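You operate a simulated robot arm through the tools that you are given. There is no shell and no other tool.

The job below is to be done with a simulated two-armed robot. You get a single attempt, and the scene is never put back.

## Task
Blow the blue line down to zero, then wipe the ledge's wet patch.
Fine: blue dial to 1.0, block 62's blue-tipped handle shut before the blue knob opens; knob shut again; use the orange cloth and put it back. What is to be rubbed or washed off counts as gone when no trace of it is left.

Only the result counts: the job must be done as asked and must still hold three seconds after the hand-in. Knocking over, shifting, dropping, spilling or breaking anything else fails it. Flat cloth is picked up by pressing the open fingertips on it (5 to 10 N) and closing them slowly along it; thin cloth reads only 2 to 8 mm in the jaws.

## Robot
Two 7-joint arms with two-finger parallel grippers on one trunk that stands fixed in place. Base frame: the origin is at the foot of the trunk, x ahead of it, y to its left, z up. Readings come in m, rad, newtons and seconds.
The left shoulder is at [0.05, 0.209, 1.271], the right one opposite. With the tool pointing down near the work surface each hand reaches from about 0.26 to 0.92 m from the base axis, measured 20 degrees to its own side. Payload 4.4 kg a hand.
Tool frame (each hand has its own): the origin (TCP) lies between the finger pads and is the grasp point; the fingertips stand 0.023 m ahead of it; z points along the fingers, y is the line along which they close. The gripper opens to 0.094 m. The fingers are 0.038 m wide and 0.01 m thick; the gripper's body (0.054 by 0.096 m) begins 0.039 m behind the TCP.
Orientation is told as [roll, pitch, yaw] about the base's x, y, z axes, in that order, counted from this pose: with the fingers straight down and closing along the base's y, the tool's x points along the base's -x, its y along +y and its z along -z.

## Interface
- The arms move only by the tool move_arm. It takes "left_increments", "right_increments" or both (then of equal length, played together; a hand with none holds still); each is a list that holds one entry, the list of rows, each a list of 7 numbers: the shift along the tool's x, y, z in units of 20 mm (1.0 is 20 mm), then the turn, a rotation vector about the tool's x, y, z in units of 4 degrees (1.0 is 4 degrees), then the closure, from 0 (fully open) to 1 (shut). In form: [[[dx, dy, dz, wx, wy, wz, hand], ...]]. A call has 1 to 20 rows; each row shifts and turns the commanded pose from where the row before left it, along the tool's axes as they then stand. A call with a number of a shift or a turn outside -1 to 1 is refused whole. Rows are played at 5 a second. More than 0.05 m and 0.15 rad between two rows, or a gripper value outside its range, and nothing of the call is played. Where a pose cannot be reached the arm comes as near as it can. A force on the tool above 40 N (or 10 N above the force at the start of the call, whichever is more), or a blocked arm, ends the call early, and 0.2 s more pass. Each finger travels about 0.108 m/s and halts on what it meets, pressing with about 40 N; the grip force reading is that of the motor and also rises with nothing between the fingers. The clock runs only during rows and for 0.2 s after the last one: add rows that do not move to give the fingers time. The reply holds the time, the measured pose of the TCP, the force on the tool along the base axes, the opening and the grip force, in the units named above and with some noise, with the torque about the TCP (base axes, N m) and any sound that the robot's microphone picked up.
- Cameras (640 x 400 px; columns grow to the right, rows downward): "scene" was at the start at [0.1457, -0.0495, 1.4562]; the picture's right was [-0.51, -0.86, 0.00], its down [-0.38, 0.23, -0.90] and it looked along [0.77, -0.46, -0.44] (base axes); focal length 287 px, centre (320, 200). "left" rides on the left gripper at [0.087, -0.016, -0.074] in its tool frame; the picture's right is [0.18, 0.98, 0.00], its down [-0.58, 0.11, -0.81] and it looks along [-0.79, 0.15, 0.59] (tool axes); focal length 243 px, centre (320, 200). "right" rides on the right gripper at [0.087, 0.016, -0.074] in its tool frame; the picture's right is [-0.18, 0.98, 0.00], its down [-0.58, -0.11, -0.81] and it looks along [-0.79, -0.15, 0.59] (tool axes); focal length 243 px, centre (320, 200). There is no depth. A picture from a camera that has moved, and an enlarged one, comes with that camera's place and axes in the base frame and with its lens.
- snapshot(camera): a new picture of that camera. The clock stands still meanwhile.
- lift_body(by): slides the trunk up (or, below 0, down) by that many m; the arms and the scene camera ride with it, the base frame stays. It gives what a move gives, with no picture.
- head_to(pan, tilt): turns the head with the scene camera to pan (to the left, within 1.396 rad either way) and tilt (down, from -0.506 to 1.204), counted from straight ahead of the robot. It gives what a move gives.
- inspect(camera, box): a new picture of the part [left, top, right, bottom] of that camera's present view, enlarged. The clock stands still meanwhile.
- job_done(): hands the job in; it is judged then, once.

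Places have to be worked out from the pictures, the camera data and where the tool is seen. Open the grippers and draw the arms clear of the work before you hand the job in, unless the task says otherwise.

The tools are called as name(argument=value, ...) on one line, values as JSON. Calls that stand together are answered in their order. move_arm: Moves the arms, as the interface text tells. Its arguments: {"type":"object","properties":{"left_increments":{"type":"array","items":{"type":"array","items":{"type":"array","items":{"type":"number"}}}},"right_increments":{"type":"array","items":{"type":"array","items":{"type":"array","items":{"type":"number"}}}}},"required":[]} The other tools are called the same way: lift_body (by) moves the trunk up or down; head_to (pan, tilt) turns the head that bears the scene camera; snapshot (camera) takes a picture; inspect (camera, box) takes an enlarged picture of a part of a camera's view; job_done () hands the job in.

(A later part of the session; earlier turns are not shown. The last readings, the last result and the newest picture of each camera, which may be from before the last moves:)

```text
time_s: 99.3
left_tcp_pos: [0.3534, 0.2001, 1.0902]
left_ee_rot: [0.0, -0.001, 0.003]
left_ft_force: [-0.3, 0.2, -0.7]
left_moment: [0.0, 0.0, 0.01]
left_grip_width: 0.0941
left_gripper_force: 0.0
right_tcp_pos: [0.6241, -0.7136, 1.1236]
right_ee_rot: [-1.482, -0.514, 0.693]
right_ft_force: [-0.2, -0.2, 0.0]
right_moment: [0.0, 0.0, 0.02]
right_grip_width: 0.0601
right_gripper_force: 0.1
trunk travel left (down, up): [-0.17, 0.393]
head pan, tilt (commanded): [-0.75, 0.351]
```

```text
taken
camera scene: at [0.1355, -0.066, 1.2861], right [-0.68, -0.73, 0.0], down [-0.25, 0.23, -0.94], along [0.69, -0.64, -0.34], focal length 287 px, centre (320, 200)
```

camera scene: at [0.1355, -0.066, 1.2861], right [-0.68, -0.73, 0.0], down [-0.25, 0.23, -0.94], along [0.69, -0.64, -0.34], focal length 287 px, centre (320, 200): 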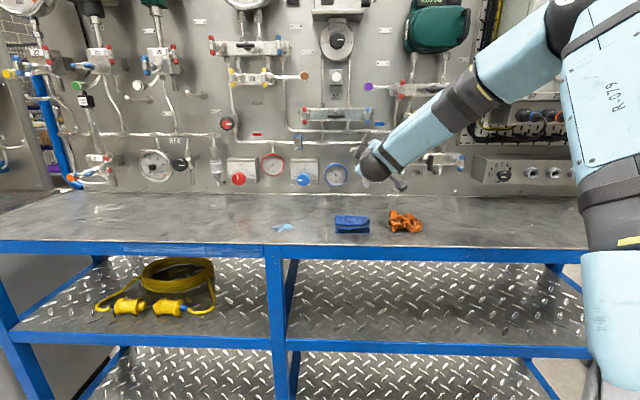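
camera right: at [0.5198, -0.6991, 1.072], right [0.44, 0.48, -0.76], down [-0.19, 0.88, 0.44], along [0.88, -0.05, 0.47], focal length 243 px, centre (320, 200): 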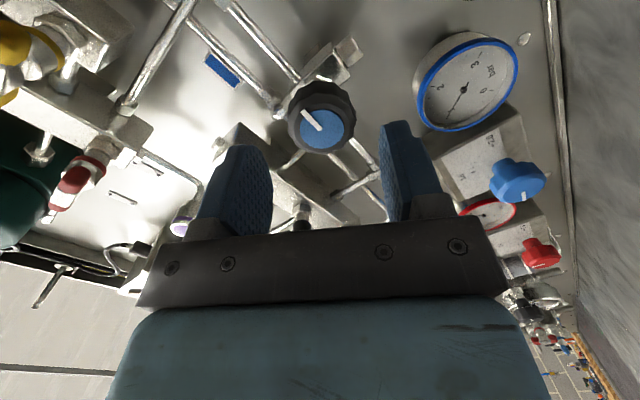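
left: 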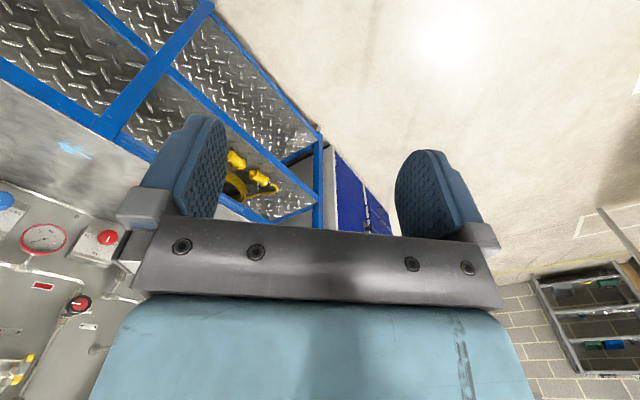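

The gauge stays visible to the scene camera, which is handy. Advancing 42 mm to put the pads around the knob.

move_arm(right_increments=[[[-0.073, 0.037, 0.7, 0, 0, 0, 0.36], [-0.073, 0.037, 0.7, 0, 0, 0, 0.36], [-0.073, 0.037, 0.7, 0, 0, 0, 0.36]]])

snapshot(camera="right")

```text
time_s: 100.1
left_tcp_pos: [0.3537, 0.2003, 1.0892]
left_ee_rot: [0.0, -0.001, 0.002]
left_ft_force: [-0.3, 0.5, -0.9]
left_moment: [-0.01, -0.02, 0.01]
left_grip_width: 0.0939
left_gripper_force: 0.1
right_tcp_pos: [0.6564, -0.7385, 1.1194]
right_ee_rot: [-1.481, -0.517, 0.694]
right_ft_force: [-0.2, -0.5, -0.1]
right_moment: [-0.01, -0.01, 0.01]
right_grip_width: 0.0603
right_gripper_force: 0.1
trunk travel left (down, up): [-0.17, 0.393]
head pan, tilt (commanded): [-0.75, 0.351]
```

```text
taken
camera right: at [0.5529, -0.7267, 1.0691], right [0.44, 0.48, -0.76], down [-0.19, 0.88, 0.44], along [0.88, -0.05, 0.47], focal length 243 px, centre (320, 200)
```

right: 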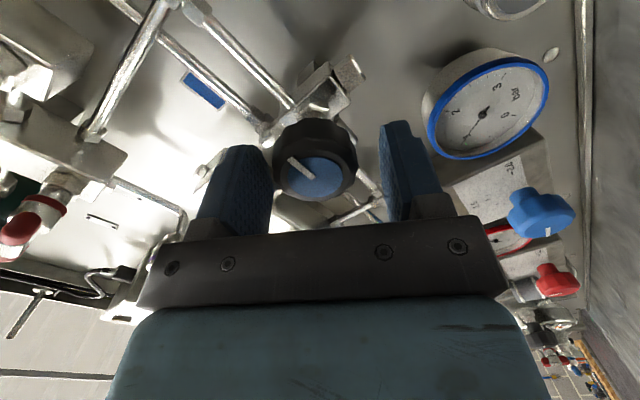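

Well centred (about 2 mm off). I'll nudge and close on the knob.

move_arm(right_increments=[[[0, -0.12, 0, 0, 0, 0, 0.4], [0, 0, 0, 0, 0, 0, 0.45], [0, 0, 0, 0, 0, 0, 0.5], [0, 0, 0, 0, 0, 0, 0.55], [0, 0, 0, 0, 0, 0, 0.65], [0, 0, 0, 0, 0, 0, 0.8], [0, 0, 0, 0, 0, 0, 0.8]]])

snapshot(camera="right")

inspect(camera="scene", box=[280, 130, 420, 220])

```text
time_s: 101.7
left_tcp_pos: [0.352, 0.2009, 1.0911]
left_ee_rot: [0.001, 0.001, 0.001]
left_ft_force: [-0.7, -0.3, -0.6]
left_moment: [0.0, 0.0, 0.0]
left_grip_width: 0.0938
left_gripper_force: 0.1
right_tcp_pos: [0.656, -0.7399, 1.1226]
right_ee_rot: [-1.482, -0.516, 0.698]
right_ft_force: [1.7, -3.1, 3.2]
right_moment: [-0.08, 0.12, -0.08]
right_grip_width: 0.0413
right_gripper_force: 45.3
trunk travel left (down, up): [-0.17, 0.393]
head pan, tilt (commanded): [-0.75, 0.351]
```

```text
taken
camera right: at [0.5517, -0.7271, 1.072], right [0.44, 0.48, -0.76], down [-0.19, 0.88, 0.44], along [0.88, -0.05, 0.47], focal length 243 px, centre (320, 200)
```

right: 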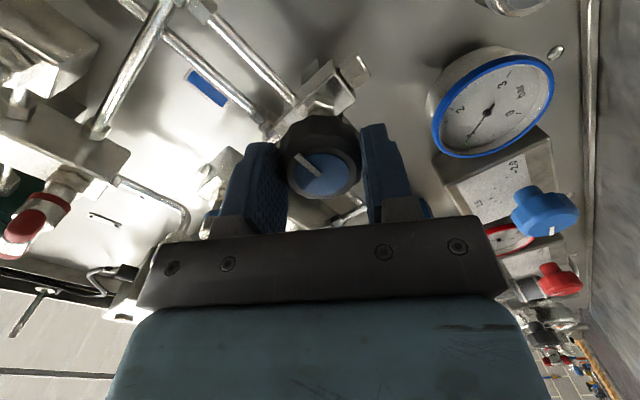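

```text
4.44 times, centred on (350, 175) of scene
camera zoom: at [0.135, -0.0658, 1.2863], right [-0.68, -0.73, 0.0], down [-0.25, 0.23, -0.94], along [0.69, -0.64, -0.34], focal length 1274 px, centre (187, 311)
```

zoom: 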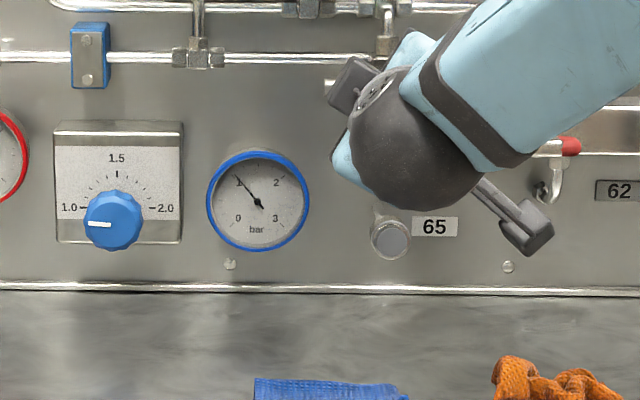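

Gripped (41 mm), gauge at 1.0 bar. Turning the knob counter-clockwise 20° and listening/looking.

move_arm(right_increments=[[[0, 0, 0, 0, 0, -1, 0.8], [0, 0, 0, 0, 0, -1, 0.8], [0, 0, 0, 0, 0, -1, 0.8], [0, 0, 0, 0, 0, -1, 0.8], [0, 0, 0, 0, 0, -1, 0.8]]])

inspect(camera="right", box=[200, 60, 560, 260])

inspect(camera="scene", box=[280, 130, 420, 220])

```text
time_s: 102.9
left_tcp_pos: [0.3529, 0.1991, 1.0913]
left_ee_rot: [-0.002, 0.001, 0.001]
left_ft_force: [-0.4, -0.6, -0.1]
left_moment: [-0.01, 0.03, -0.01]
left_grip_width: 0.0941
left_gripper_force: 0.0
right_tcp_pos: [0.6561, -0.7399, 1.1241]
right_ee_rot: [-1.495, -0.169, 0.725]
right_ft_force: [-0.2, -0.8, 4.2]
right_moment: [-0.23, -0.29, -1.19]
right_grip_width: 0.0413
right_gripper_force: 45.5
trunk travel left (down, up): [-0.17, 0.393]
head pan, tilt (commanded): [-0.75, 0.351]
```

```text
1.78 times, centred on (380, 160) of right
camera zoom: at [0.5413, -0.7391, 1.0986], right [0.21, 0.29, -0.94], down [-0.12, 0.96, 0.27], along [0.97, 0.06, 0.23], focal length 431 px, centre (213, 271)
```

zoom: 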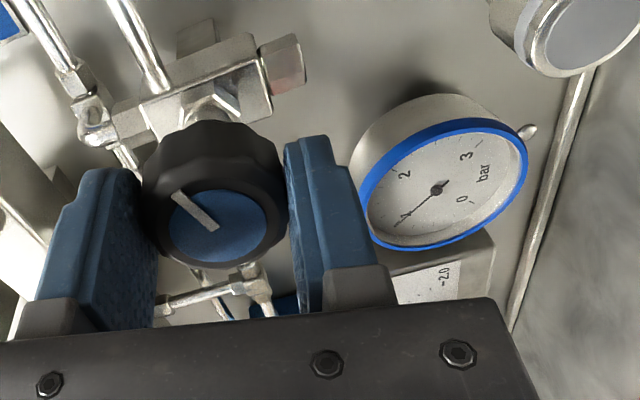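

```text
4.44 times, centred on (350, 175) of scene
camera zoom: at [0.1344, -0.0653, 1.2864], right [-0.68, -0.73, 0.0], down [-0.25, 0.23, -0.94], along [0.69, -0.64, -0.34], focal length 1274 px, centre (187, 311)
```

zoom: 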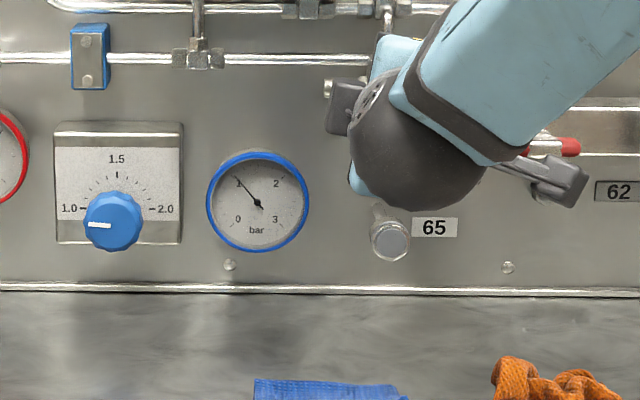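

The knob turned 20° with the hand, no pressure change yet. Continuing another 32°.

move_arm(right_increments=[[[0, 0, 0, 0, 0, -1, 0.8], [0, 0, 0, 0, 0, -1, 0.8], [0, 0, 0, 0, 0, -1, 0.8], [0, 0, 0, 0, 0, -1, 0.8], [0, 0, 0, 0, 0, -1, 0.8], [0, 0, 0, 0, 0, -1, 0.8], [0, 0, 0, 0, 0, -1, 0.8], [0, 0, 0, 0, 0, -1, 0.8]]])

inspect(camera="right", box=[200, 60, 560, 260])

inspect(camera="scene", box=[280, 130, 420, 220])

```text
time_s: 104.7
left_tcp_pos: [0.3532, 0.2001, 1.0917]
left_ee_rot: [-0.001, 0.0, 0.002]
left_ft_force: [-0.3, -0.1, -0.8]
left_moment: [0.0, 0.04, 0.04]
left_grip_width: 0.0941
left_gripper_force: 0.0
right_tcp_pos: [0.6567, -0.7403, 1.1233]
right_ee_rot: [-1.489, 0.393, 0.771]
right_ft_force: [0.2, -2.5, 4.9]
right_moment: [-0.8, -0.93, -0.97]
right_grip_width: 0.0414
right_gripper_force: 45.1
trunk travel left (down, up): [-0.17, 0.393]
head pan, tilt (commanded): [-0.75, 0.351]
```

```text
1.78 times, centred on (380, 160) of right
camera zoom: at [0.5415, -0.744, 1.1473], right [-0.2, -0.08, -0.98], down [-0.12, 0.99, -0.06], along [0.97, 0.11, -0.21], focal length 431 px, centre (213, 271)
```

zoom: 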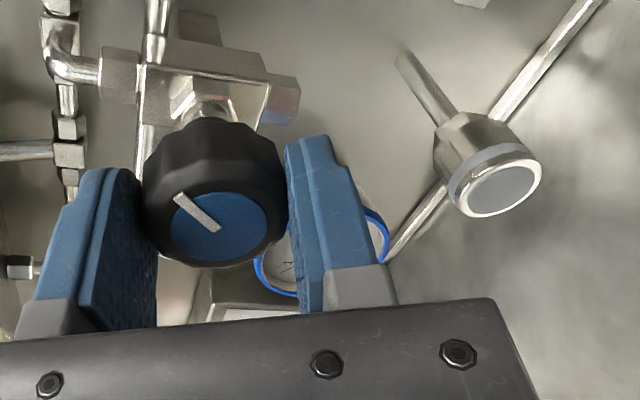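

```text
4.44 times, centred on (350, 175) of scene
camera zoom: at [0.1345, -0.0653, 1.2863], right [-0.68, -0.73, 0.0], down [-0.25, 0.23, -0.94], along [0.69, -0.64, -0.34], focal length 1274 px, centre (187, 311)
```

zoom: 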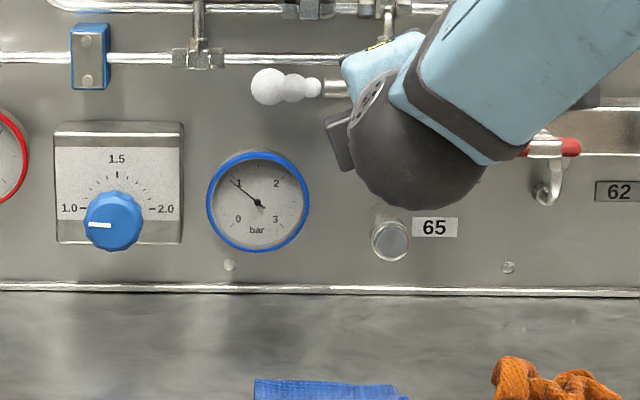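

It's venting: a white plume at the stub and the gauge is falling. I'll turn 4° more and hold while it blows down.

move_arm(right_increments=[[[0, 0, 0, 0, 0, -1, 0.8], [0, 0, 0, 0, 0, 0, 0.8], [0, 0, 0, 0, 0, 0, 0.8], [0, 0, 0, 0, 0, 0, 0.8], [0, 0, 0, 0, 0, 0, 0.8], [0, 0, 0, 0, 0, 0, 0.8], [0, 0, 0, 0, 0, 0, 0.8], [0, 0, 0, 0, 0, 0, 0.8], [0, 0, 0, 0, 0, 0, 0.8], [0, 0, 0, 0, 0, 0, 0.8], [0, 0, 0, 0, 0, 0, 0.8], [0, 0, 0, 0, 0, 0, 0.8]]])

inspect(camera="scene", box=[280, 130, 420, 220])

```text
time_s: 107.3
left_tcp_pos: [0.3536, 0.2011, 1.0894]
left_ee_rot: [-0.002, 0.002, 0.002]
left_ft_force: [-0.5, -0.3, -0.2]
left_moment: [-0.01, -0.01, 0.0]
left_grip_width: 0.0941
left_gripper_force: 0.1
right_tcp_pos: [0.6557, -0.7391, 1.1243]
right_ee_rot: [-1.486, 0.458, 0.777]
right_ft_force: [2.4, 0.7, 6.4]
right_moment: [-0.27, -0.28, 0.85]
right_grip_width: 0.0412
right_gripper_force: 45.0
trunk travel left (down, up): [-0.17, 0.393]
head pan, tilt (commanded): [-0.75, 0.351]
```

```text
4.44 times, centred on (350, 175) of scene
camera zoom: at [0.1347, -0.0651, 1.2863], right [-0.68, -0.73, 0.0], down [-0.25, 0.23, -0.94], along [0.69, -0.64, -0.34], focal length 1274 px, centre (187, 311)
```

zoom: 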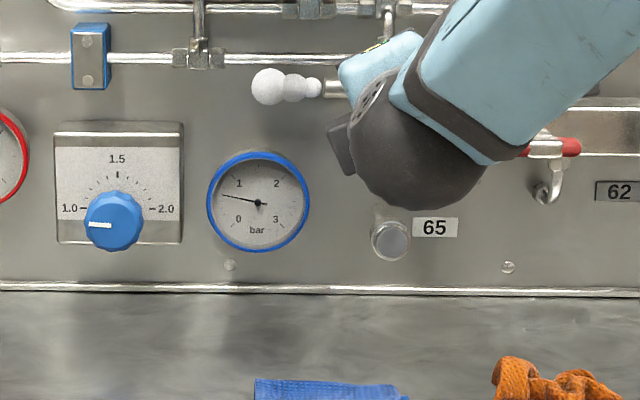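

About 0.55 bar and falling. Holding still for another 4 s.

move_arm(right_increments=[[[0, 0, 0, 0, 0, 0, 0.8], [0, 0, 0, 0, 0, 0, 0.8], [0, 0, 0, 0, 0, 0, 0.8], [0, 0, 0, 0, 0, 0, 0.8], [0, 0, 0, 0, 0, 0, 0.8], [0, 0, 0, 0, 0, 0, 0.8], [0, 0, 0, 0, 0, 0, 0.8], [0, 0, 0, 0, 0, 0, 0.8], [0, 0, 0, 0, 0, 0, 0.8], [0, 0, 0, 0, 0, 0, 0.8], [0, 0, 0, 0, 0, 0, 0.8], [0, 0, 0, 0, 0, 0, 0.8], [0, 0, 0, 0, 0, 0, 0.8], [0, 0, 0, 0, 0, 0, 0.8], [0, 0, 0, 0, 0, 0, 0.8], [0, 0, 0, 0, 0, 0, 0.8], [0, 0, 0, 0, 0, 0, 0.8], [0, 0, 0, 0, 0, 0, 0.8], [0, 0, 0, 0, 0, 0, 0.8], [0, 0, 0, 0, 0, 0, 0.8]]])

inspect(camera="scene", box=[280, 130, 420, 220])

```text
time_s: 111.5
left_tcp_pos: [0.3536, 0.2001, 1.0912]
left_ee_rot: [-0.002, 0.0, 0.003]
left_ft_force: [-0.6, -0.1, 0.2]
left_moment: [0.0, -0.01, 0.0]
left_grip_width: 0.0941
left_gripper_force: 0.0
right_tcp_pos: [0.6542, -0.7393, 1.1246]
right_ee_rot: [-1.486, 0.46, 0.778]
right_ft_force: [2.4, 0.5, 6.7]
right_moment: [-0.43, -0.42, 0.33]
right_grip_width: 0.0415
right_gripper_force: 45.0
trunk travel left (down, up): [-0.17, 0.393]
head pan, tilt (commanded): [-0.75, 0.351]
```

```text
4.44 times, centred on (350, 175) of scene
camera zoom: at [0.1347, -0.065, 1.2863], right [-0.68, -0.73, 0.0], down [-0.25, 0.23, -0.94], along [0.69, -0.64, -0.34], focal length 1274 px, centre (187, 311)
```

zoom: 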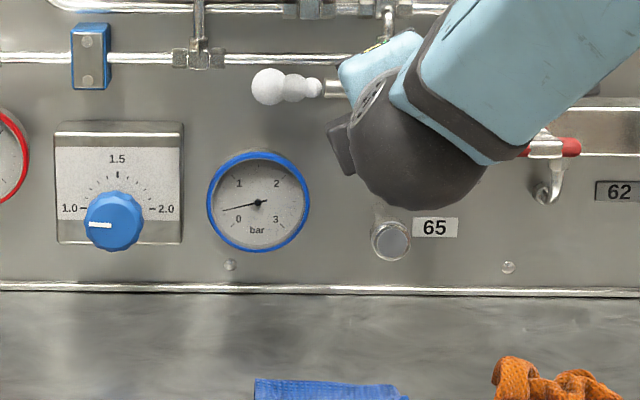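

0.3 bar and decaying slowly with the knob about 56° open. I'll release, roll back and regrip so I can open it further.

move_arm(right_increments=[[[0, 0, 0, 0, 0, 0, 0.5], [0, 0, 0, 0, 0, 0, 0.36], [0, 0, 0, 0, 0, 0, 0.36], [0, 0, 0, 0, 0, 1, 0.36], [0, 0, 0, 0, 0, 1, 0.36], [0, 0, 0, 0, 0, 1, 0.36], [0, 0, 0, 0, 0, 1, 0.36], [0, 0, 0, 0, 0, 1, 0.36], [0, 0, 0, 0, 0, 1, 0.36], [0, 0, 0, 0, 0, 1, 0.36], [0, 0, 0, 0, 0, 1, 0.36], [0, 0, 0, 0, 0, 1, 0.36], [0, 0, 0, 0, 0, 1, 0.36], [0, 0, 0, 0, 0, 1, 0.36], [0, 0, 0, 0, 0, 1, 0.36], [0, 0, 0, 0, 0, 1, 0.36], [0, 0, 0, 0, 0, 0, 0.36]]])

snapshot(camera="right")

inspect(camera="scene", box=[280, 130, 420, 220])

```text
time_s: 115.1
left_tcp_pos: [0.3528, 0.1988, 1.0901]
left_ee_rot: [0.001, 0.0, 0.001]
left_ft_force: [0.4, 0.6, 0.1]
left_moment: [-0.01, -0.02, 0.01]
left_grip_width: 0.094
left_gripper_force: 0.1
right_tcp_pos: [0.6553, -0.74, 1.1235]
right_ee_rot: [-1.486, -0.447, 0.703]
right_ft_force: [0.5, 0.2, -0.1]
right_moment: [0.01, 0.03, -0.01]
right_grip_width: 0.0601
right_gripper_force: 0.1
trunk travel left (down, up): [-0.17, 0.393]
head pan, tilt (commanded): [-0.75, 0.351]
```

```text
taken
camera right: at [0.5494, -0.73, 1.0764], right [0.4, 0.45, -0.8], down [-0.17, 0.9, 0.41], along [0.9, -0.02, 0.43], focal length 243 px, centre (320, 200)
```

right: 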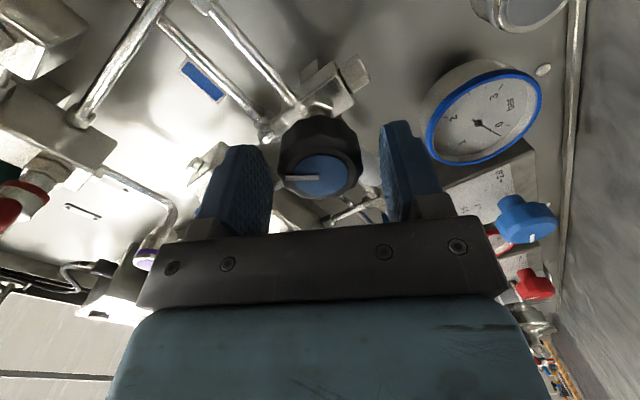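

```text
4.44 times, centred on (350, 175) of scene
camera zoom: at [0.1351, -0.0657, 1.2862], right [-0.68, -0.73, 0.0], down [-0.25, 0.23, -0.94], along [0.69, -0.64, -0.34], focal length 1274 px, centre (187, 311)
```

zoom: 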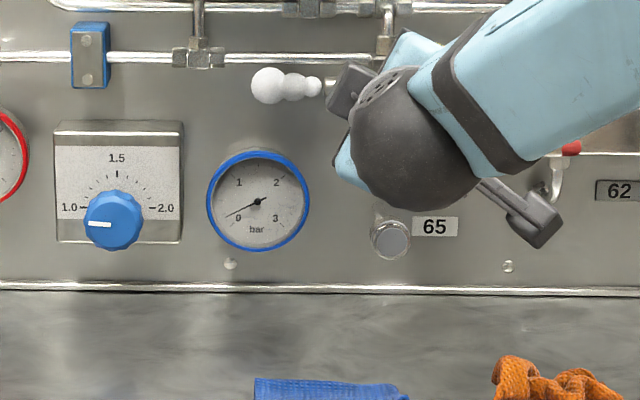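

About 0.25 bar now. Regripping and opening further by 36°.

move_arm(right_increments=[[[0, 0, 0, 0, 0, 0, 0.45], [0, 0, 0, 0, 0, 0, 0.5], [0, 0, 0, 0, 0, 0, 0.55], [0, 0, 0, 0, 0, 0, 0.65], [0, 0, 0, 0, 0, 0, 0.8], [0, 0, 0, 0, 0, 0, 0.8], [0, 0, 0, 0, 0, -1, 0.8], [0, 0, 0, 0, 0, -1, 0.8], [0, 0, 0, 0, 0, -1, 0.8], [0, 0, 0, 0, 0, -1, 0.8], [0, 0, 0, 0, 0, -1, 0.8], [0, 0, 0, 0, 0, -1, 0.8], [0, 0, 0, 0, 0, -1, 0.8], [0, 0, 0, 0, 0, -1, 0.8], [0, 0, 0, 0, 0, -1, 0.8]]])

inspect(camera="right", box=[200, 60, 560, 260])

inspect(camera="scene", box=[280, 130, 420, 220])

```text
time_s: 118.3
left_tcp_pos: [0.3537, 0.1995, 1.0908]
left_ee_rot: [0.0, 0.0, 0.003]
left_ft_force: [-0.5, 0.0, 0.8]
left_moment: [0.01, -0.01, 0.02]
left_grip_width: 0.0941
left_gripper_force: 0.1
right_tcp_pos: [0.6557, -0.7395, 1.1232]
right_ee_rot: [-1.493, 0.181, 0.754]
right_ft_force: [12.6, -11.5, 14.0]
right_moment: [-0.67, -0.75, -1.02]
right_grip_width: 0.0414
right_gripper_force: 45.3
trunk travel left (down, up): [-0.17, 0.393]
head pan, tilt (commanded): [-0.75, 0.351]
```

```text
1.78 times, centred on (380, 160) of right
camera zoom: at [0.539, -0.7443, 1.1288], right [-0.05, 0.06, -1.0], down [-0.1, 0.99, 0.06], along [0.99, 0.11, -0.04], focal length 431 px, centre (213, 271)
```

zoom: 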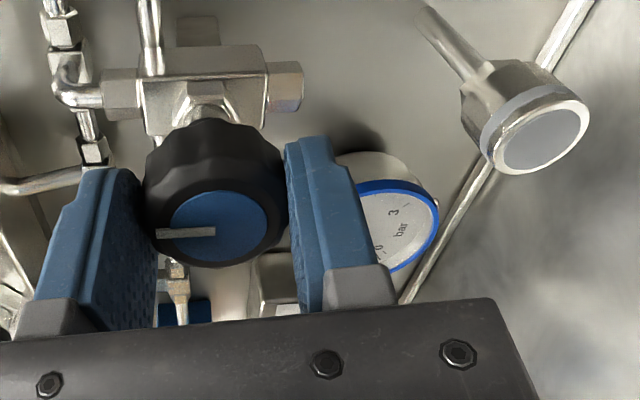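

```text
4.44 times, centred on (350, 175) of scene
camera zoom: at [0.135, -0.0655, 1.2863], right [-0.68, -0.73, 0.0], down [-0.25, 0.23, -0.94], along [0.69, -0.64, -0.34], focal length 1274 px, centre (187, 311)
```

zoom: 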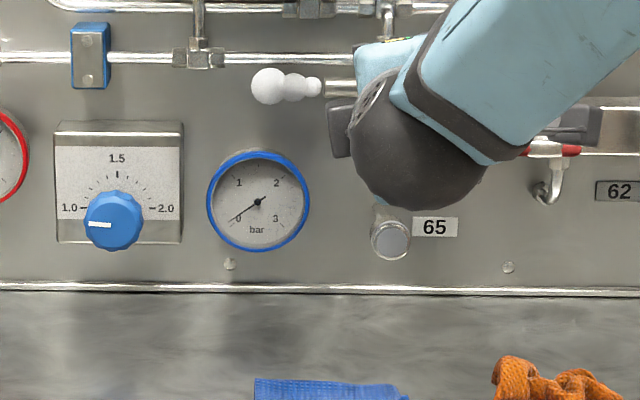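

The pointer is now at 12 o'clock and the gauge about 0.1 bar. Holding another 4 s.

move_arm(right_increments=[[[0, 0, 0, 0, 0, 0, 0.8], [0, 0, 0, 0, 0, 0, 0.8], [0, 0, 0, 0, 0, 0, 0.8], [0, 0, 0, 0, 0, 0, 0.8], [0, 0, 0, 0, 0, 0, 0.8], [0, 0, 0, 0, 0, 0, 0.8], [0, 0, 0, 0, 0, 0, 0.8], [0, 0, 0, 0, 0, 0, 0.8], [0, 0, 0, 0, 0, 0, 0.8], [0, 0, 0, 0, 0, 0, 0.8], [0, 0, 0, 0, 0, 0, 0.8], [0, 0, 0, 0, 0, 0, 0.8], [0, 0, 0, 0, 0, 0, 0.8], [0, 0, 0, 0, 0, 0, 0.8], [0, 0, 0, 0, 0, 0, 0.8], [0, 0, 0, 0, 0, 0, 0.8], [0, 0, 0, 0, 0, 0, 0.8], [0, 0, 0, 0, 0, 0, 0.8], [0, 0, 0, 0, 0, 0, 0.8], [0, 0, 0, 0, 0, 0, 0.8]]])

inspect(camera="scene", box=[310, 140, 380, 200])

```text
time_s: 122.5
left_tcp_pos: [0.3532, 0.2002, 1.0907]
left_ee_rot: [-0.002, 0.001, 0.002]
left_ft_force: [-0.5, -0.6, 0.5]
left_moment: [-0.02, -0.01, 0.01]
left_grip_width: 0.0939
left_gripper_force: 0.0
right_tcp_pos: [0.6546, -0.7391, 1.1236]
right_ee_rot: [-1.494, 0.18, 0.753]
right_ft_force: [17.5, -13.0, 19.6]
right_moment: [-0.55, -0.6, 0.0]
right_grip_width: 0.0413
right_gripper_force: 44.9
trunk travel left (down, up): [-0.17, 0.393]
head pan, tilt (commanded): [-0.75, 0.351]
```

```text
6.67 times, centred on (345, 170) of scene
camera zoom: at [0.1351, -0.0651, 1.2863], right [-0.68, -0.73, 0.0], down [-0.25, 0.23, -0.94], along [0.69, -0.64, -0.34], focal length 1911 px, centre (153, 400)
```

zoom: 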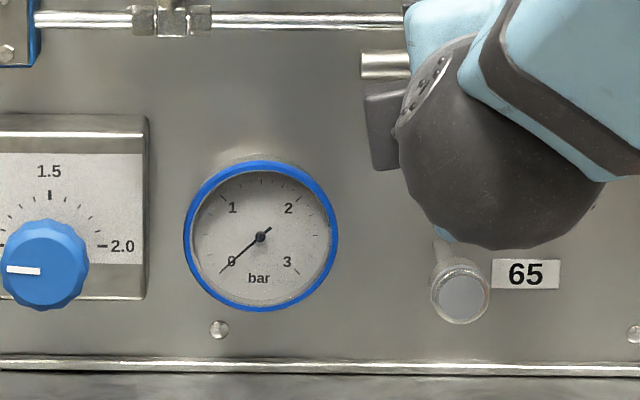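

The gauge reads 0 and the plume has stopped. Now I'll shut the knob: turn it clockwise 36° back in this grip.

move_arm(right_increments=[[[0, 0, 0, 0, 0, 0, 0.8], [0, 0, 0, 0, 0, 0, 0.8], [0, 0, 0, 0, 0, 0, 0.8], [0, 0, 0, 0, 0, 0, 0.8], [0, 0, 0, 0, 0, 0, 0.8], [0, 0, 0, 0, 0, 1, 0.8], [0, 0, 0, 0, 0, 1, 0.8], [0, 0, 0, 0, 0, 1, 0.8], [0, 0, 0, 0, 0, 1, 0.8], [0, 0, 0, 0, 0, 1, 0.8], [0, 0, 0, 0, 0, 1, 0.8], [0, 0, 0, 0, 0, 1, 0.8], [0, 0, 0, 0, 0, 1, 0.8], [0, 0, 0, 0, 0, 1, 0.8]]])

inspect(camera="scene", box=[310, 140, 380, 200])

```text
time_s: 125.5
left_tcp_pos: [0.3521, 0.2008, 1.0908]
left_ee_rot: [-0.001, -0.001, 0.002]
left_ft_force: [0.5, -0.4, -0.4]
left_moment: [-0.03, 0.01, 0.0]
left_grip_width: 0.0939
left_gripper_force: 0.1
right_tcp_pos: [0.6554, -0.7405, 1.1232]
right_ee_rot: [-1.482, -0.446, 0.705]
right_ft_force: [-4.1, 1.0, 3.0]
right_moment: [-0.12, -0.1, 1.16]
right_grip_width: 0.041
right_gripper_force: 45.4
trunk travel left (down, up): [-0.17, 0.393]
head pan, tilt (commanded): [-0.75, 0.351]
```

```text
6.67 times, centred on (345, 170) of scene
camera zoom: at [0.1343, -0.0652, 1.2863], right [-0.68, -0.73, 0.0], down [-0.25, 0.23, -0.94], along [0.69, -0.64, -0.34], focal length 1911 px, centre (153, 400)
```

zoom: 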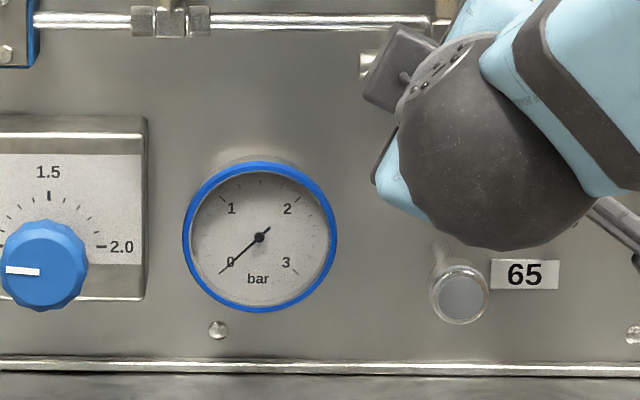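

Gauge stays at 0. I'll release, roll the hand 54° counter-clockwise around the knob, and regrip for the remaining clockwise closing.

move_arm(right_increments=[[[0, 0, 0, 0, 0, 0, 0.5], [0, 0, 0, 0, 0, 0, 0.36], [0, 0, 0, 0, 0, 0, 0.36], [0, 0, 0, 0, 0, -1, 0.36], [0, 0, 0, 0, 0, -1, 0.36], [0, 0, 0, 0, 0, -1, 0.36], [0, 0, 0, 0, 0, -1, 0.36], [0, 0, 0, 0, 0, -1, 0.36], [0, 0, 0, 0, 0, -1, 0.36], [0, 0, 0, 0, 0, -1, 0.36], [0, 0, 0, 0, 0, -1, 0.36], [0, 0, 0, 0, 0, -1, 0.36], [0, 0, 0, 0, 0, -1, 0.36], [0, 0, 0, 0, 0, -1, 0.36], [0, 0, 0, 0, 0, -1, 0.36], [0, 0, 0, 0, 0, -1, 0.36], [0, 0, 0, 0, 0, 0, 0.36]]])

snapshot(camera="right")

```text
time_s: 129.1
left_tcp_pos: [0.3531, 0.1999, 1.0908]
left_ee_rot: [0.001, 0.0, 0.002]
left_ft_force: [0.4, -0.1, 0.0]
left_moment: [-0.02, 0.01, 0.01]
left_grip_width: 0.0938
left_gripper_force: 0.0
right_tcp_pos: [0.6564, -0.7411, 1.1234]
right_ee_rot: [-1.485, 0.459, 0.78]
right_ft_force: [0.5, 0.5, 0.1]
right_moment: [-0.03, -0.02, -0.01]
right_grip_width: 0.06
right_gripper_force: 0.0
trunk travel left (down, up): [-0.17, 0.393]
head pan, tilt (commanded): [-0.75, 0.351]
```

```text
taken
camera right: at [0.5442, -0.7437, 1.1524], right [-0.25, -0.13, -0.96], down [-0.13, 0.99, -0.1], along [0.96, 0.1, -0.26], focal length 243 px, centre (320, 200)
```

right: 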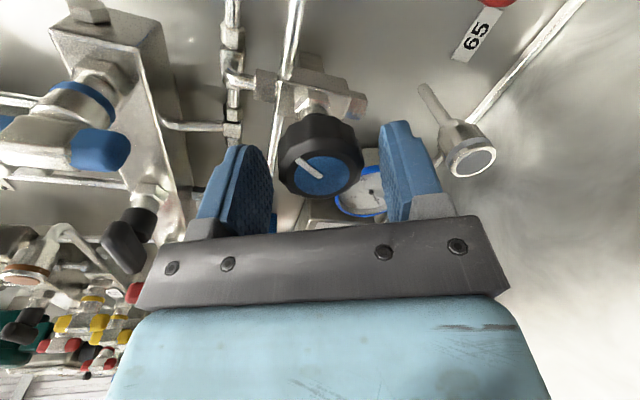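

Regripping and turning clockwise 56°, watching for the closed stop.

move_arm(right_increments=[[[0, 0, 0, 0, 0, 0, 0.45], [0, 0, 0, 0, 0, 0, 0.5], [0, 0, 0, 0, 0, 0, 0.55], [0, 0, 0, 0, 0, 0, 0.65], [0, 0, 0, 0, 0, 0, 0.8], [0, 0, 0, 0, 0, 0, 0.8], [0, 0, 0, 0, 0, 1, 0.8], [0, 0, 0, 0, 0, 1, 0.8], [0, 0, 0, 0, 0, 1, 0.8], [0, 0, 0, 0, 0, 1, 0.8], [0, 0, 0, 0, 0, 1, 0.8], [0, 0, 0, 0, 0, 1, 0.8], [0, 0, 0, 0, 0, 1, 0.8], [0, 0, 0, 0, 0, 1, 0.8], [0, 0, 0, 0, 0, 1, 0.8], [0, 0, 0, 0, 0, 1, 0.8], [0, 0, 0, 0, 0, 1, 0.8], [0, 0, 0, 0, 0, 1, 0.8], [0, 0, 0, 0, 0, 1, 0.8]]])

inspect(camera="right", box=[200, 60, 560, 260])

```text
time_s: 133.1
left_tcp_pos: [0.352, 0.1995, 1.0896]
left_ee_rot: [-0.001, -0.001, 0.002]
left_ft_force: [0.4, -0.5, 0.4]
left_moment: [-0.01, 0.0, -0.01]
left_grip_width: 0.094
left_gripper_force: 0.2
right_tcp_pos: [0.6562, -0.7395, 1.123]
right_ee_rot: [-1.484, -0.446, 0.702]
right_ft_force: [5.7, -5.2, 10.6]
right_moment: [-0.27, -0.2, 1.26]
right_grip_width: 0.0411
right_gripper_force: 45.0
trunk travel left (down, up): [-0.17, 0.393]
head pan, tilt (commanded): [-0.75, 0.351]
```

```text
1.78 times, centred on (380, 160) of right
camera zoom: at [0.5494, -0.7296, 1.077], right [0.4, 0.45, -0.8], down [-0.17, 0.9, 0.41], along [0.9, -0.02, 0.43], focal length 431 px, centre (213, 271)
```

zoom: 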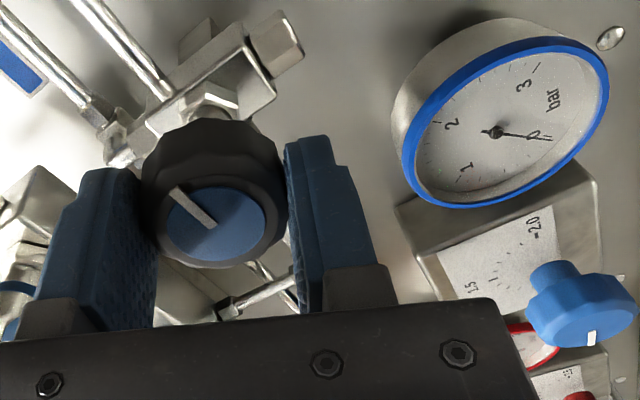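

The knob is within about 4° of its original shut position. Turning a little more until the stop is felt.

move_arm(right_increments=[[[0, 0, 0, 0, 0, 1, 0.8], [0, 0, 0, 0, 0, 0.5, 0.8], [0, 0, 0, 0, 0, 0, 0.8]]])

inspect(camera="right", box=[200, 60, 560, 260])

```text
time_s: 133.9
left_tcp_pos: [0.3521, 0.2017, 1.0909]
left_ee_rot: [-0.003, 0.001, 0.002]
left_ft_force: [-0.6, -1.0, 0.2]
left_moment: [0.01, 0.01, 0.02]
left_grip_width: 0.0941
left_gripper_force: 0.1
right_tcp_pos: [0.6557, -0.7403, 1.1225]
right_ee_rot: [-1.481, -0.55, 0.689]
right_ft_force: [-0.6, -3.3, 6.7]
right_moment: [-0.59, 0.52, -0.6]
right_grip_width: 0.0414
right_gripper_force: 45.4
trunk travel left (down, up): [-0.17, 0.393]
head pan, tilt (commanded): [-0.75, 0.351]
```

```text
1.78 times, centred on (380, 160) of right
camera zoom: at [0.5525, -0.7257, 1.0693], right [0.46, 0.5, -0.74], down [-0.2, 0.87, 0.46], along [0.87, -0.07, 0.49], focal length 431 px, centre (213, 271)
```

zoom: 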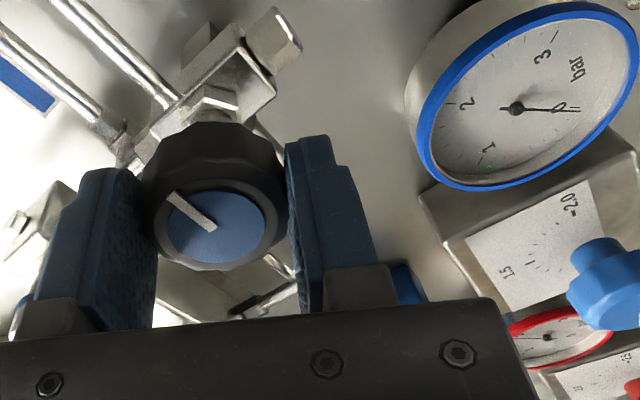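

Torque now resists at about 0.8 Nm, so the knob is against its shut stop. Releasing and backing straight out.

move_arm(right_increments=[[[0, 0, 0, 0, 0, -0.4, 0.8], [0, 0, 0, 0, 0, 0, 0.5], [0, 0, 0, 0, 0, 0, 0.36], [0, 0, 0, 0, 0, 0, 0.36], [0, 0, -1, 0, 0, 0, 0.36], [0, 0, -1, 0, 0, 0, 0.36], [0, 0, -1, 0, 0, 0, 0.36], [0, 0, -1, 0, 0, 0, 0.36], [0, 0, -1, 0, 0, 0, 0.36], [0, 0, -1, 0, 0, 0, 0.36], [0, 0, -1, 0, 0, 0, 0.36], [0, 0, -1, 0, 0, 0, 0.36], [0, 0, -1, 0, 0, 0, 0.36], [0, 0, -1, 0, 0, 0, 0.36]]])

snapshot(camera="right")

snapshot(camera="scene")

```text
time_s: 136.9
left_tcp_pos: [0.3525, 0.1994, 1.0907]
left_ee_rot: [-0.002, -0.001, 0.002]
left_ft_force: [-1.2, 0.5, -0.7]
left_moment: [0.0, 0.01, -0.02]
left_grip_width: 0.0939
left_gripper_force: 0.0
right_tcp_pos: [0.5202, -0.592, 1.1383]
right_ee_rot: [-1.483, -0.523, 0.694]
right_ft_force: [-0.3, -0.4, -0.5]
right_moment: [0.0, -0.01, 0.0]
right_grip_width: 0.0602
right_gripper_force: 0.0
trunk travel left (down, up): [-0.17, 0.393]
head pan, tilt (commanded): [-0.75, 0.351]
```

```text
taken
camera right: at [0.417, -0.5782, 1.0867], right [0.44, 0.48, -0.76], down [-0.19, 0.87, 0.45], along [0.88, -0.05, 0.48], focal length 243 px, centre (320, 200)
```

right: 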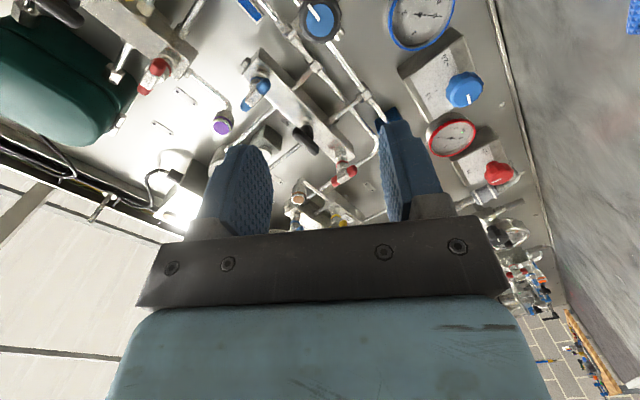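

```text
taken
camera scene: at [0.1348, -0.0654, 1.2863], right [-0.68, -0.73, 0.0], down [-0.25, 0.23, -0.94], along [0.69, -0.64, -0.34], focal length 287 px, centre (320, 200)
```

scene: 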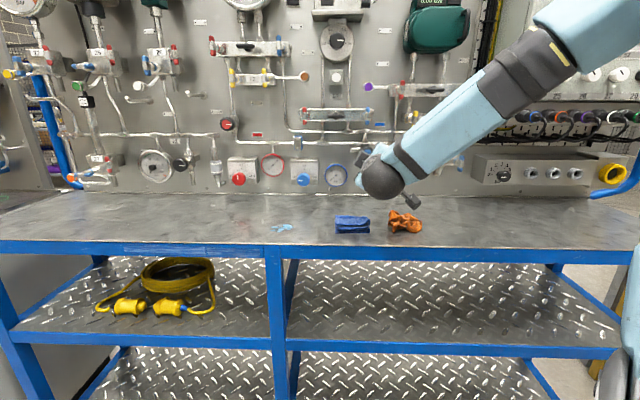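

The gauge holds at 0. Now for the wiping: I'll raise the trunk back up and turn the right hand to point straight down over the ledge.

lift_body(by=0.18)

move_arm(right_increments=[[[0, 0, 0, 0, 0, 1, 0.36], [0, 0, 0, 0, 0, 1, 0.36], [0, 0, 0, 0, 0, 1, 0.36], [0, 0, 0, 0, 0, 1, 0.36], [0, 0, 0, 0, 0, 1, 0.36], [0, 0, 0, 0, 0, 1, 0.36], [0, 0, 0, 0, 0, 1, 0.36], [0, 0, 0, 0, 0, 1, 0.36], [0, 0, 0, 0, 0, 1, 0.36], [0, 0, 0, 0, 0, 1, 0.36], [0, 0, 0, 0, 0, 1, 0.36], [0, 0, 0, 0, 0, 1, 0.36], [0, 0, 0, 0, 0, 1, 0.36], [0, 0, 0, 0, 0, 1, 0.36], [0, 0, 0, 0, 0, 1, 0.36]]])

move_arm(right_increments=[[[0, 0, 0, 0, 1, 0, 0.36], [0, 0, 0, 0, 1, 0, 0.36], [0, 0, 0, 0, 1, 0, 0.36], [0, 0, 0, 0, 1, 0, 0.36], [0, 0, 0, 0, 1, 0, 0.36], [0, 0, 0, 0, 1, 0, 0.36], [0, 0, 0, 0, 1, 0, 0.36], [0, 0, 0, 0, 1, 0, 0.36], [0, 0, 0, 0, 1, 0, 0.36], [0, 0, 0, 0, 1, 0, 0.36], [0, 0, 0, 0, 1, 0, 0.36], [0, 0, 0, 0, 1, 0, 0.36]]])

snapshot(camera="scene")

snapshot(camera="right")

```text
time_s: 138.9
left_tcp_pos: [0.3527, 0.2001, 1.271]
left_ee_rot: [-0.001, 0.0, 0.004]
left_ft_force: [-0.6, 1.1, 0.7]
left_moment: [0.02, 0.0, -0.03]
left_grip_width: 0.0939
left_gripper_force: 0.1
right_tcp_pos: [0.5216, -0.5916, 1.3175]
right_ee_rot: [-1.48, -0.522, 0.693]
right_ft_force: [0.4, 0.2, 0.0]
right_moment: [-0.02, 0.03, 0.0]
right_grip_width: 0.0603
right_gripper_force: 0.0
trunk travel left (down, up): [-0.35, 0.213]
head pan, tilt (commanded): [-0.75, 0.351]
```

```text
time_s: 142.1
left_tcp_pos: [0.3534, 0.199, 1.2716]
left_ee_rot: [-0.001, 0.001, 0.001]
left_ft_force: [0.4, 0.2, 0.1]
left_moment: [-0.02, -0.04, -0.01]
left_grip_width: 0.094
left_gripper_force: 0.0
right_tcp_pos: [0.5212, -0.5922, 1.3178]
right_ee_rot: [0.028, -1.494, -0.859]
right_ft_force: [0.0, -0.7, -0.2]
right_moment: [-0.01, -0.01, 0.02]
right_grip_width: 0.06
right_gripper_force: 0.1
trunk travel left (down, up): [-0.35, 0.213]
head pan, tilt (commanded): [-0.75, 0.351]
```

```text
time_s: 144.7
left_tcp_pos: [0.3534, 0.199, 1.271]
left_ee_rot: [-0.001, 0.002, 0.001]
left_ft_force: [-0.3, 0.0, -0.5]
left_moment: [0.02, -0.02, 0.02]
left_grip_width: 0.0942
left_gripper_force: 0.1
right_tcp_pos: [0.5214, -0.5916, 1.3176]
right_ee_rot: [0.0, -0.656, -0.833]
right_ft_force: [0.4, 0.6, 0.0]
right_moment: [-0.01, 0.06, 0.01]
right_grip_width: 0.0603
right_gripper_force: 0.0
trunk travel left (down, up): [-0.35, 0.213]
head pan, tilt (commanded): [-0.75, 0.351]
```

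```text
taken
camera scene: at [0.1353, -0.0659, 1.4662], right [-0.68, -0.73, 0.0], down [-0.25, 0.23, -0.94], along [0.69, -0.64, -0.34], focal length 287 px, centre (320, 200)
```

scene: 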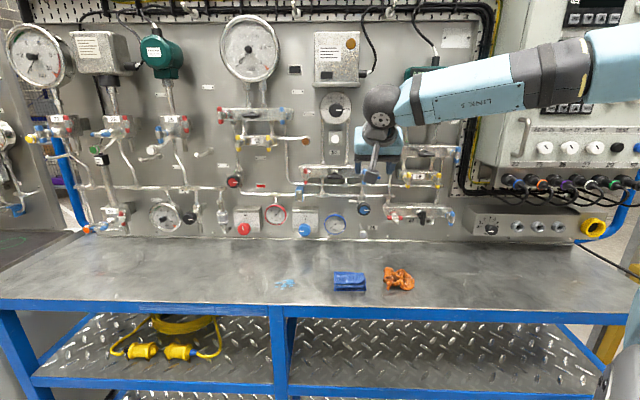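

```text
taken
camera right: at [0.4554, -0.497, 1.3238], right [0.82, 0.55, 0.11], down [-0.1, -0.05, 0.99], along [0.56, -0.83, 0.01], focal length 243 px, centre (320, 200)
```

right: 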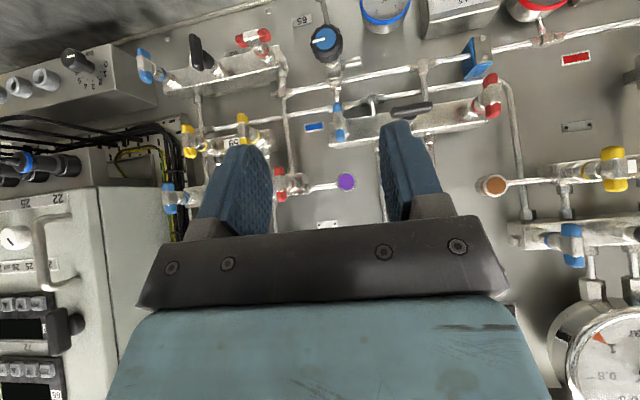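

From here I can verify the panel: zooming in on the knob, gauge, dial and block 62 handle.

inspect(camera="right", box=[110, 0, 350, 130])

inspect(camera="scene", box=[280, 190, 400, 250])

inspect(camera="scene", box=[270, 255, 430, 305])

```text
2.67 times, centred on (230, 65) of right
camera zoom: at [0.4554, -0.497, 1.3238], right [0.82, 0.55, 0.11], down [-0.1, -0.05, 0.99], along [0.56, -0.83, 0.01], focal length 647 px, centre (560, 560)
```

zoom: 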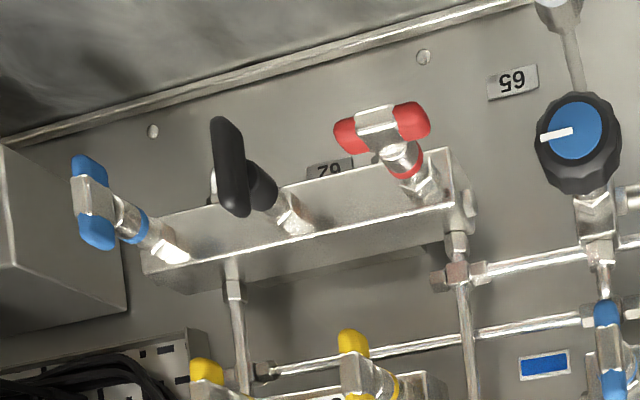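

```text
5.33 times, centred on (340, 220) of scene
camera zoom: at [0.1353, -0.0659, 1.4662], right [-0.68, -0.73, 0.0], down [-0.25, 0.23, -0.94], along [0.69, -0.64, -0.34], focal length 1529 px, centre (213, 93)
```

zoom: 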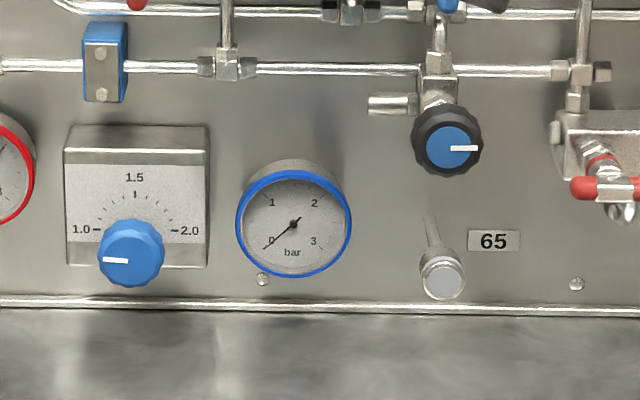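

```text
4.00 times, centred on (350, 280) of scene
camera zoom: at [0.1353, -0.0659, 1.4662], right [-0.68, -0.73, 0.0], down [-0.25, 0.23, -0.94], along [0.69, -0.64, -0.34], focal length 1147 px, centre (200, -120)
```

zoom: 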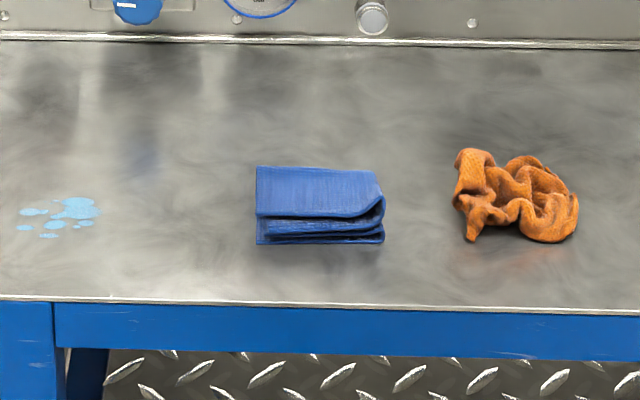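

All panel items are right: knob shut, gauge 0, dial 1.0, blue handle of 62 upright. I'll finish pointing the hand straight down and move above the orange cloth (about s=0.149, t=0.828).

move_arm(right_increments=[[[0, 0, 0, 0, 1, 0, 0.2], [0, 0, 0, 0, 1, 0, 0.1], [0, 0, 0, 0, 1, 0, 0], [0, 0, 0, 0, 1, 0, 0], [0, 0, 0, 0, 1, 0, 0], [0, 0, 0, 0, 1, 0, 0], [0, 0, 0, 0, 1, 0, 0], [0, 0, 0, 0, 1, 0, 0], [0, 0, 0, 0, 1, 0, 0], [0, 0, 0, 0, 0.4, 0, 0], [0, 0, 0, 0, 0, -0.68, 0], [-0.228, -0.552, 0.8, 0, 0, 0, 0], [-0.228, -0.552, 0.8, 0, 0, 0, 0], [-0.228, -0.552, 0.8, 0, 0, 0, 0], [-0.228, -0.552, 0.8, 0, 0, 0, 0], [-0.228, -0.552, 0.8, 0, 0, 0, 0], [-0.228, -0.552, 0.8, 0, 0, 0, 0], [-0.228, -0.552, 0.8, 0, 0, 0, 0], [-0.228, -0.552, 0.8, 0, 0, 0, 0], [-0.228, -0.552, 0.8, 0, 0, 0, 0]]])

snapshot(camera="right")

snapshot(camera="scene")

```text
time_s: 148.9
left_tcp_pos: [0.3517, 0.1989, 1.2713]
left_ee_rot: [0.001, 0.0, 0.001]
left_ft_force: [-0.2, 0.6, -0.1]
left_moment: [0.03, 0.05, -0.02]
left_grip_width: 0.0942
left_gripper_force: 0.0
right_tcp_pos: [0.4817, -0.6932, 1.1732]
right_ee_rot: [0.003, 0.0, -0.784]
right_ft_force: [0.7, -0.5, -0.8]
right_moment: [0.02, 0.02, 0.01]
right_grip_width: 0.0939
right_gripper_force: 0.0
trunk travel left (down, up): [-0.35, 0.213]
head pan, tilt (commanded): [-0.75, 0.351]
```

```text
taken
camera right: at [0.4302, -0.6203, 1.2474], right [0.82, 0.57, 0.0], down [0.33, -0.49, 0.81], along [0.46, -0.66, -0.59], focal length 243 px, centre (320, 200)
```

right: 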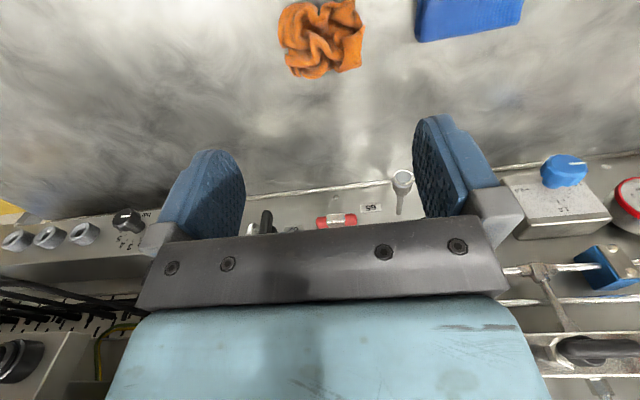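

```text
taken
camera scene: at [0.1352, -0.0666, 1.4662], right [-0.68, -0.73, 0.0], down [-0.25, 0.23, -0.94], along [0.69, -0.64, -0.34], focal length 287 px, centre (320, 200)
```

scene: 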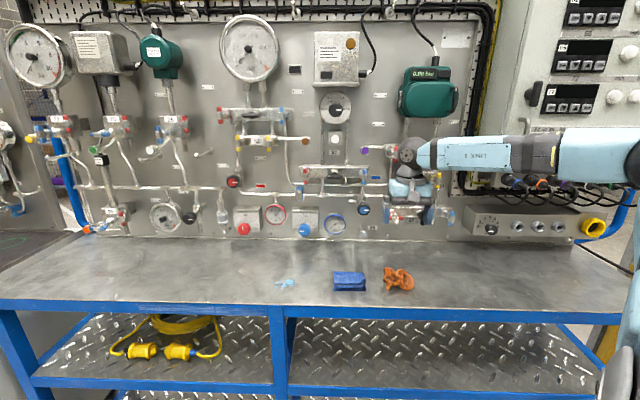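

The cloth is about 83 mm wide, centred near s=0.148, t=0.84. I'll zoom in to see its folds before grasping.

inspect(camera="right", box=[260, 0, 400, 90])

inspect(camera="scene", box=[370, 255, 430, 305])

```text
4.44 times, centred on (330, 45) of right
camera zoom: at [0.4302, -0.6203, 1.2474], right [0.82, 0.57, 0.0], down [0.33, -0.49, 0.81], along [0.46, -0.66, -0.59], focal length 1078 px, centre (276, 889)
```

zoom: 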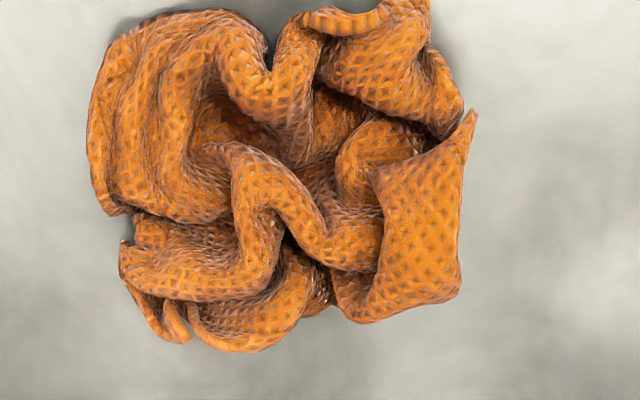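

```text
8.00 times, centred on (400, 280) of scene
camera zoom: at [0.1352, -0.0666, 1.4662], right [-0.68, -0.73, 0.0], down [-0.25, 0.23, -0.94], along [0.69, -0.64, -0.34], focal length 2293 px, centre (-320, -440)
```

zoom: 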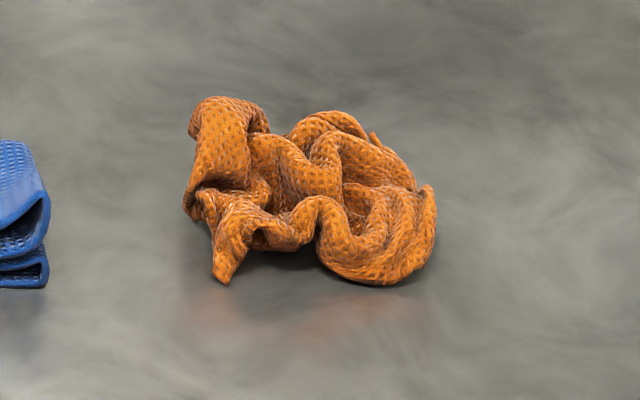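

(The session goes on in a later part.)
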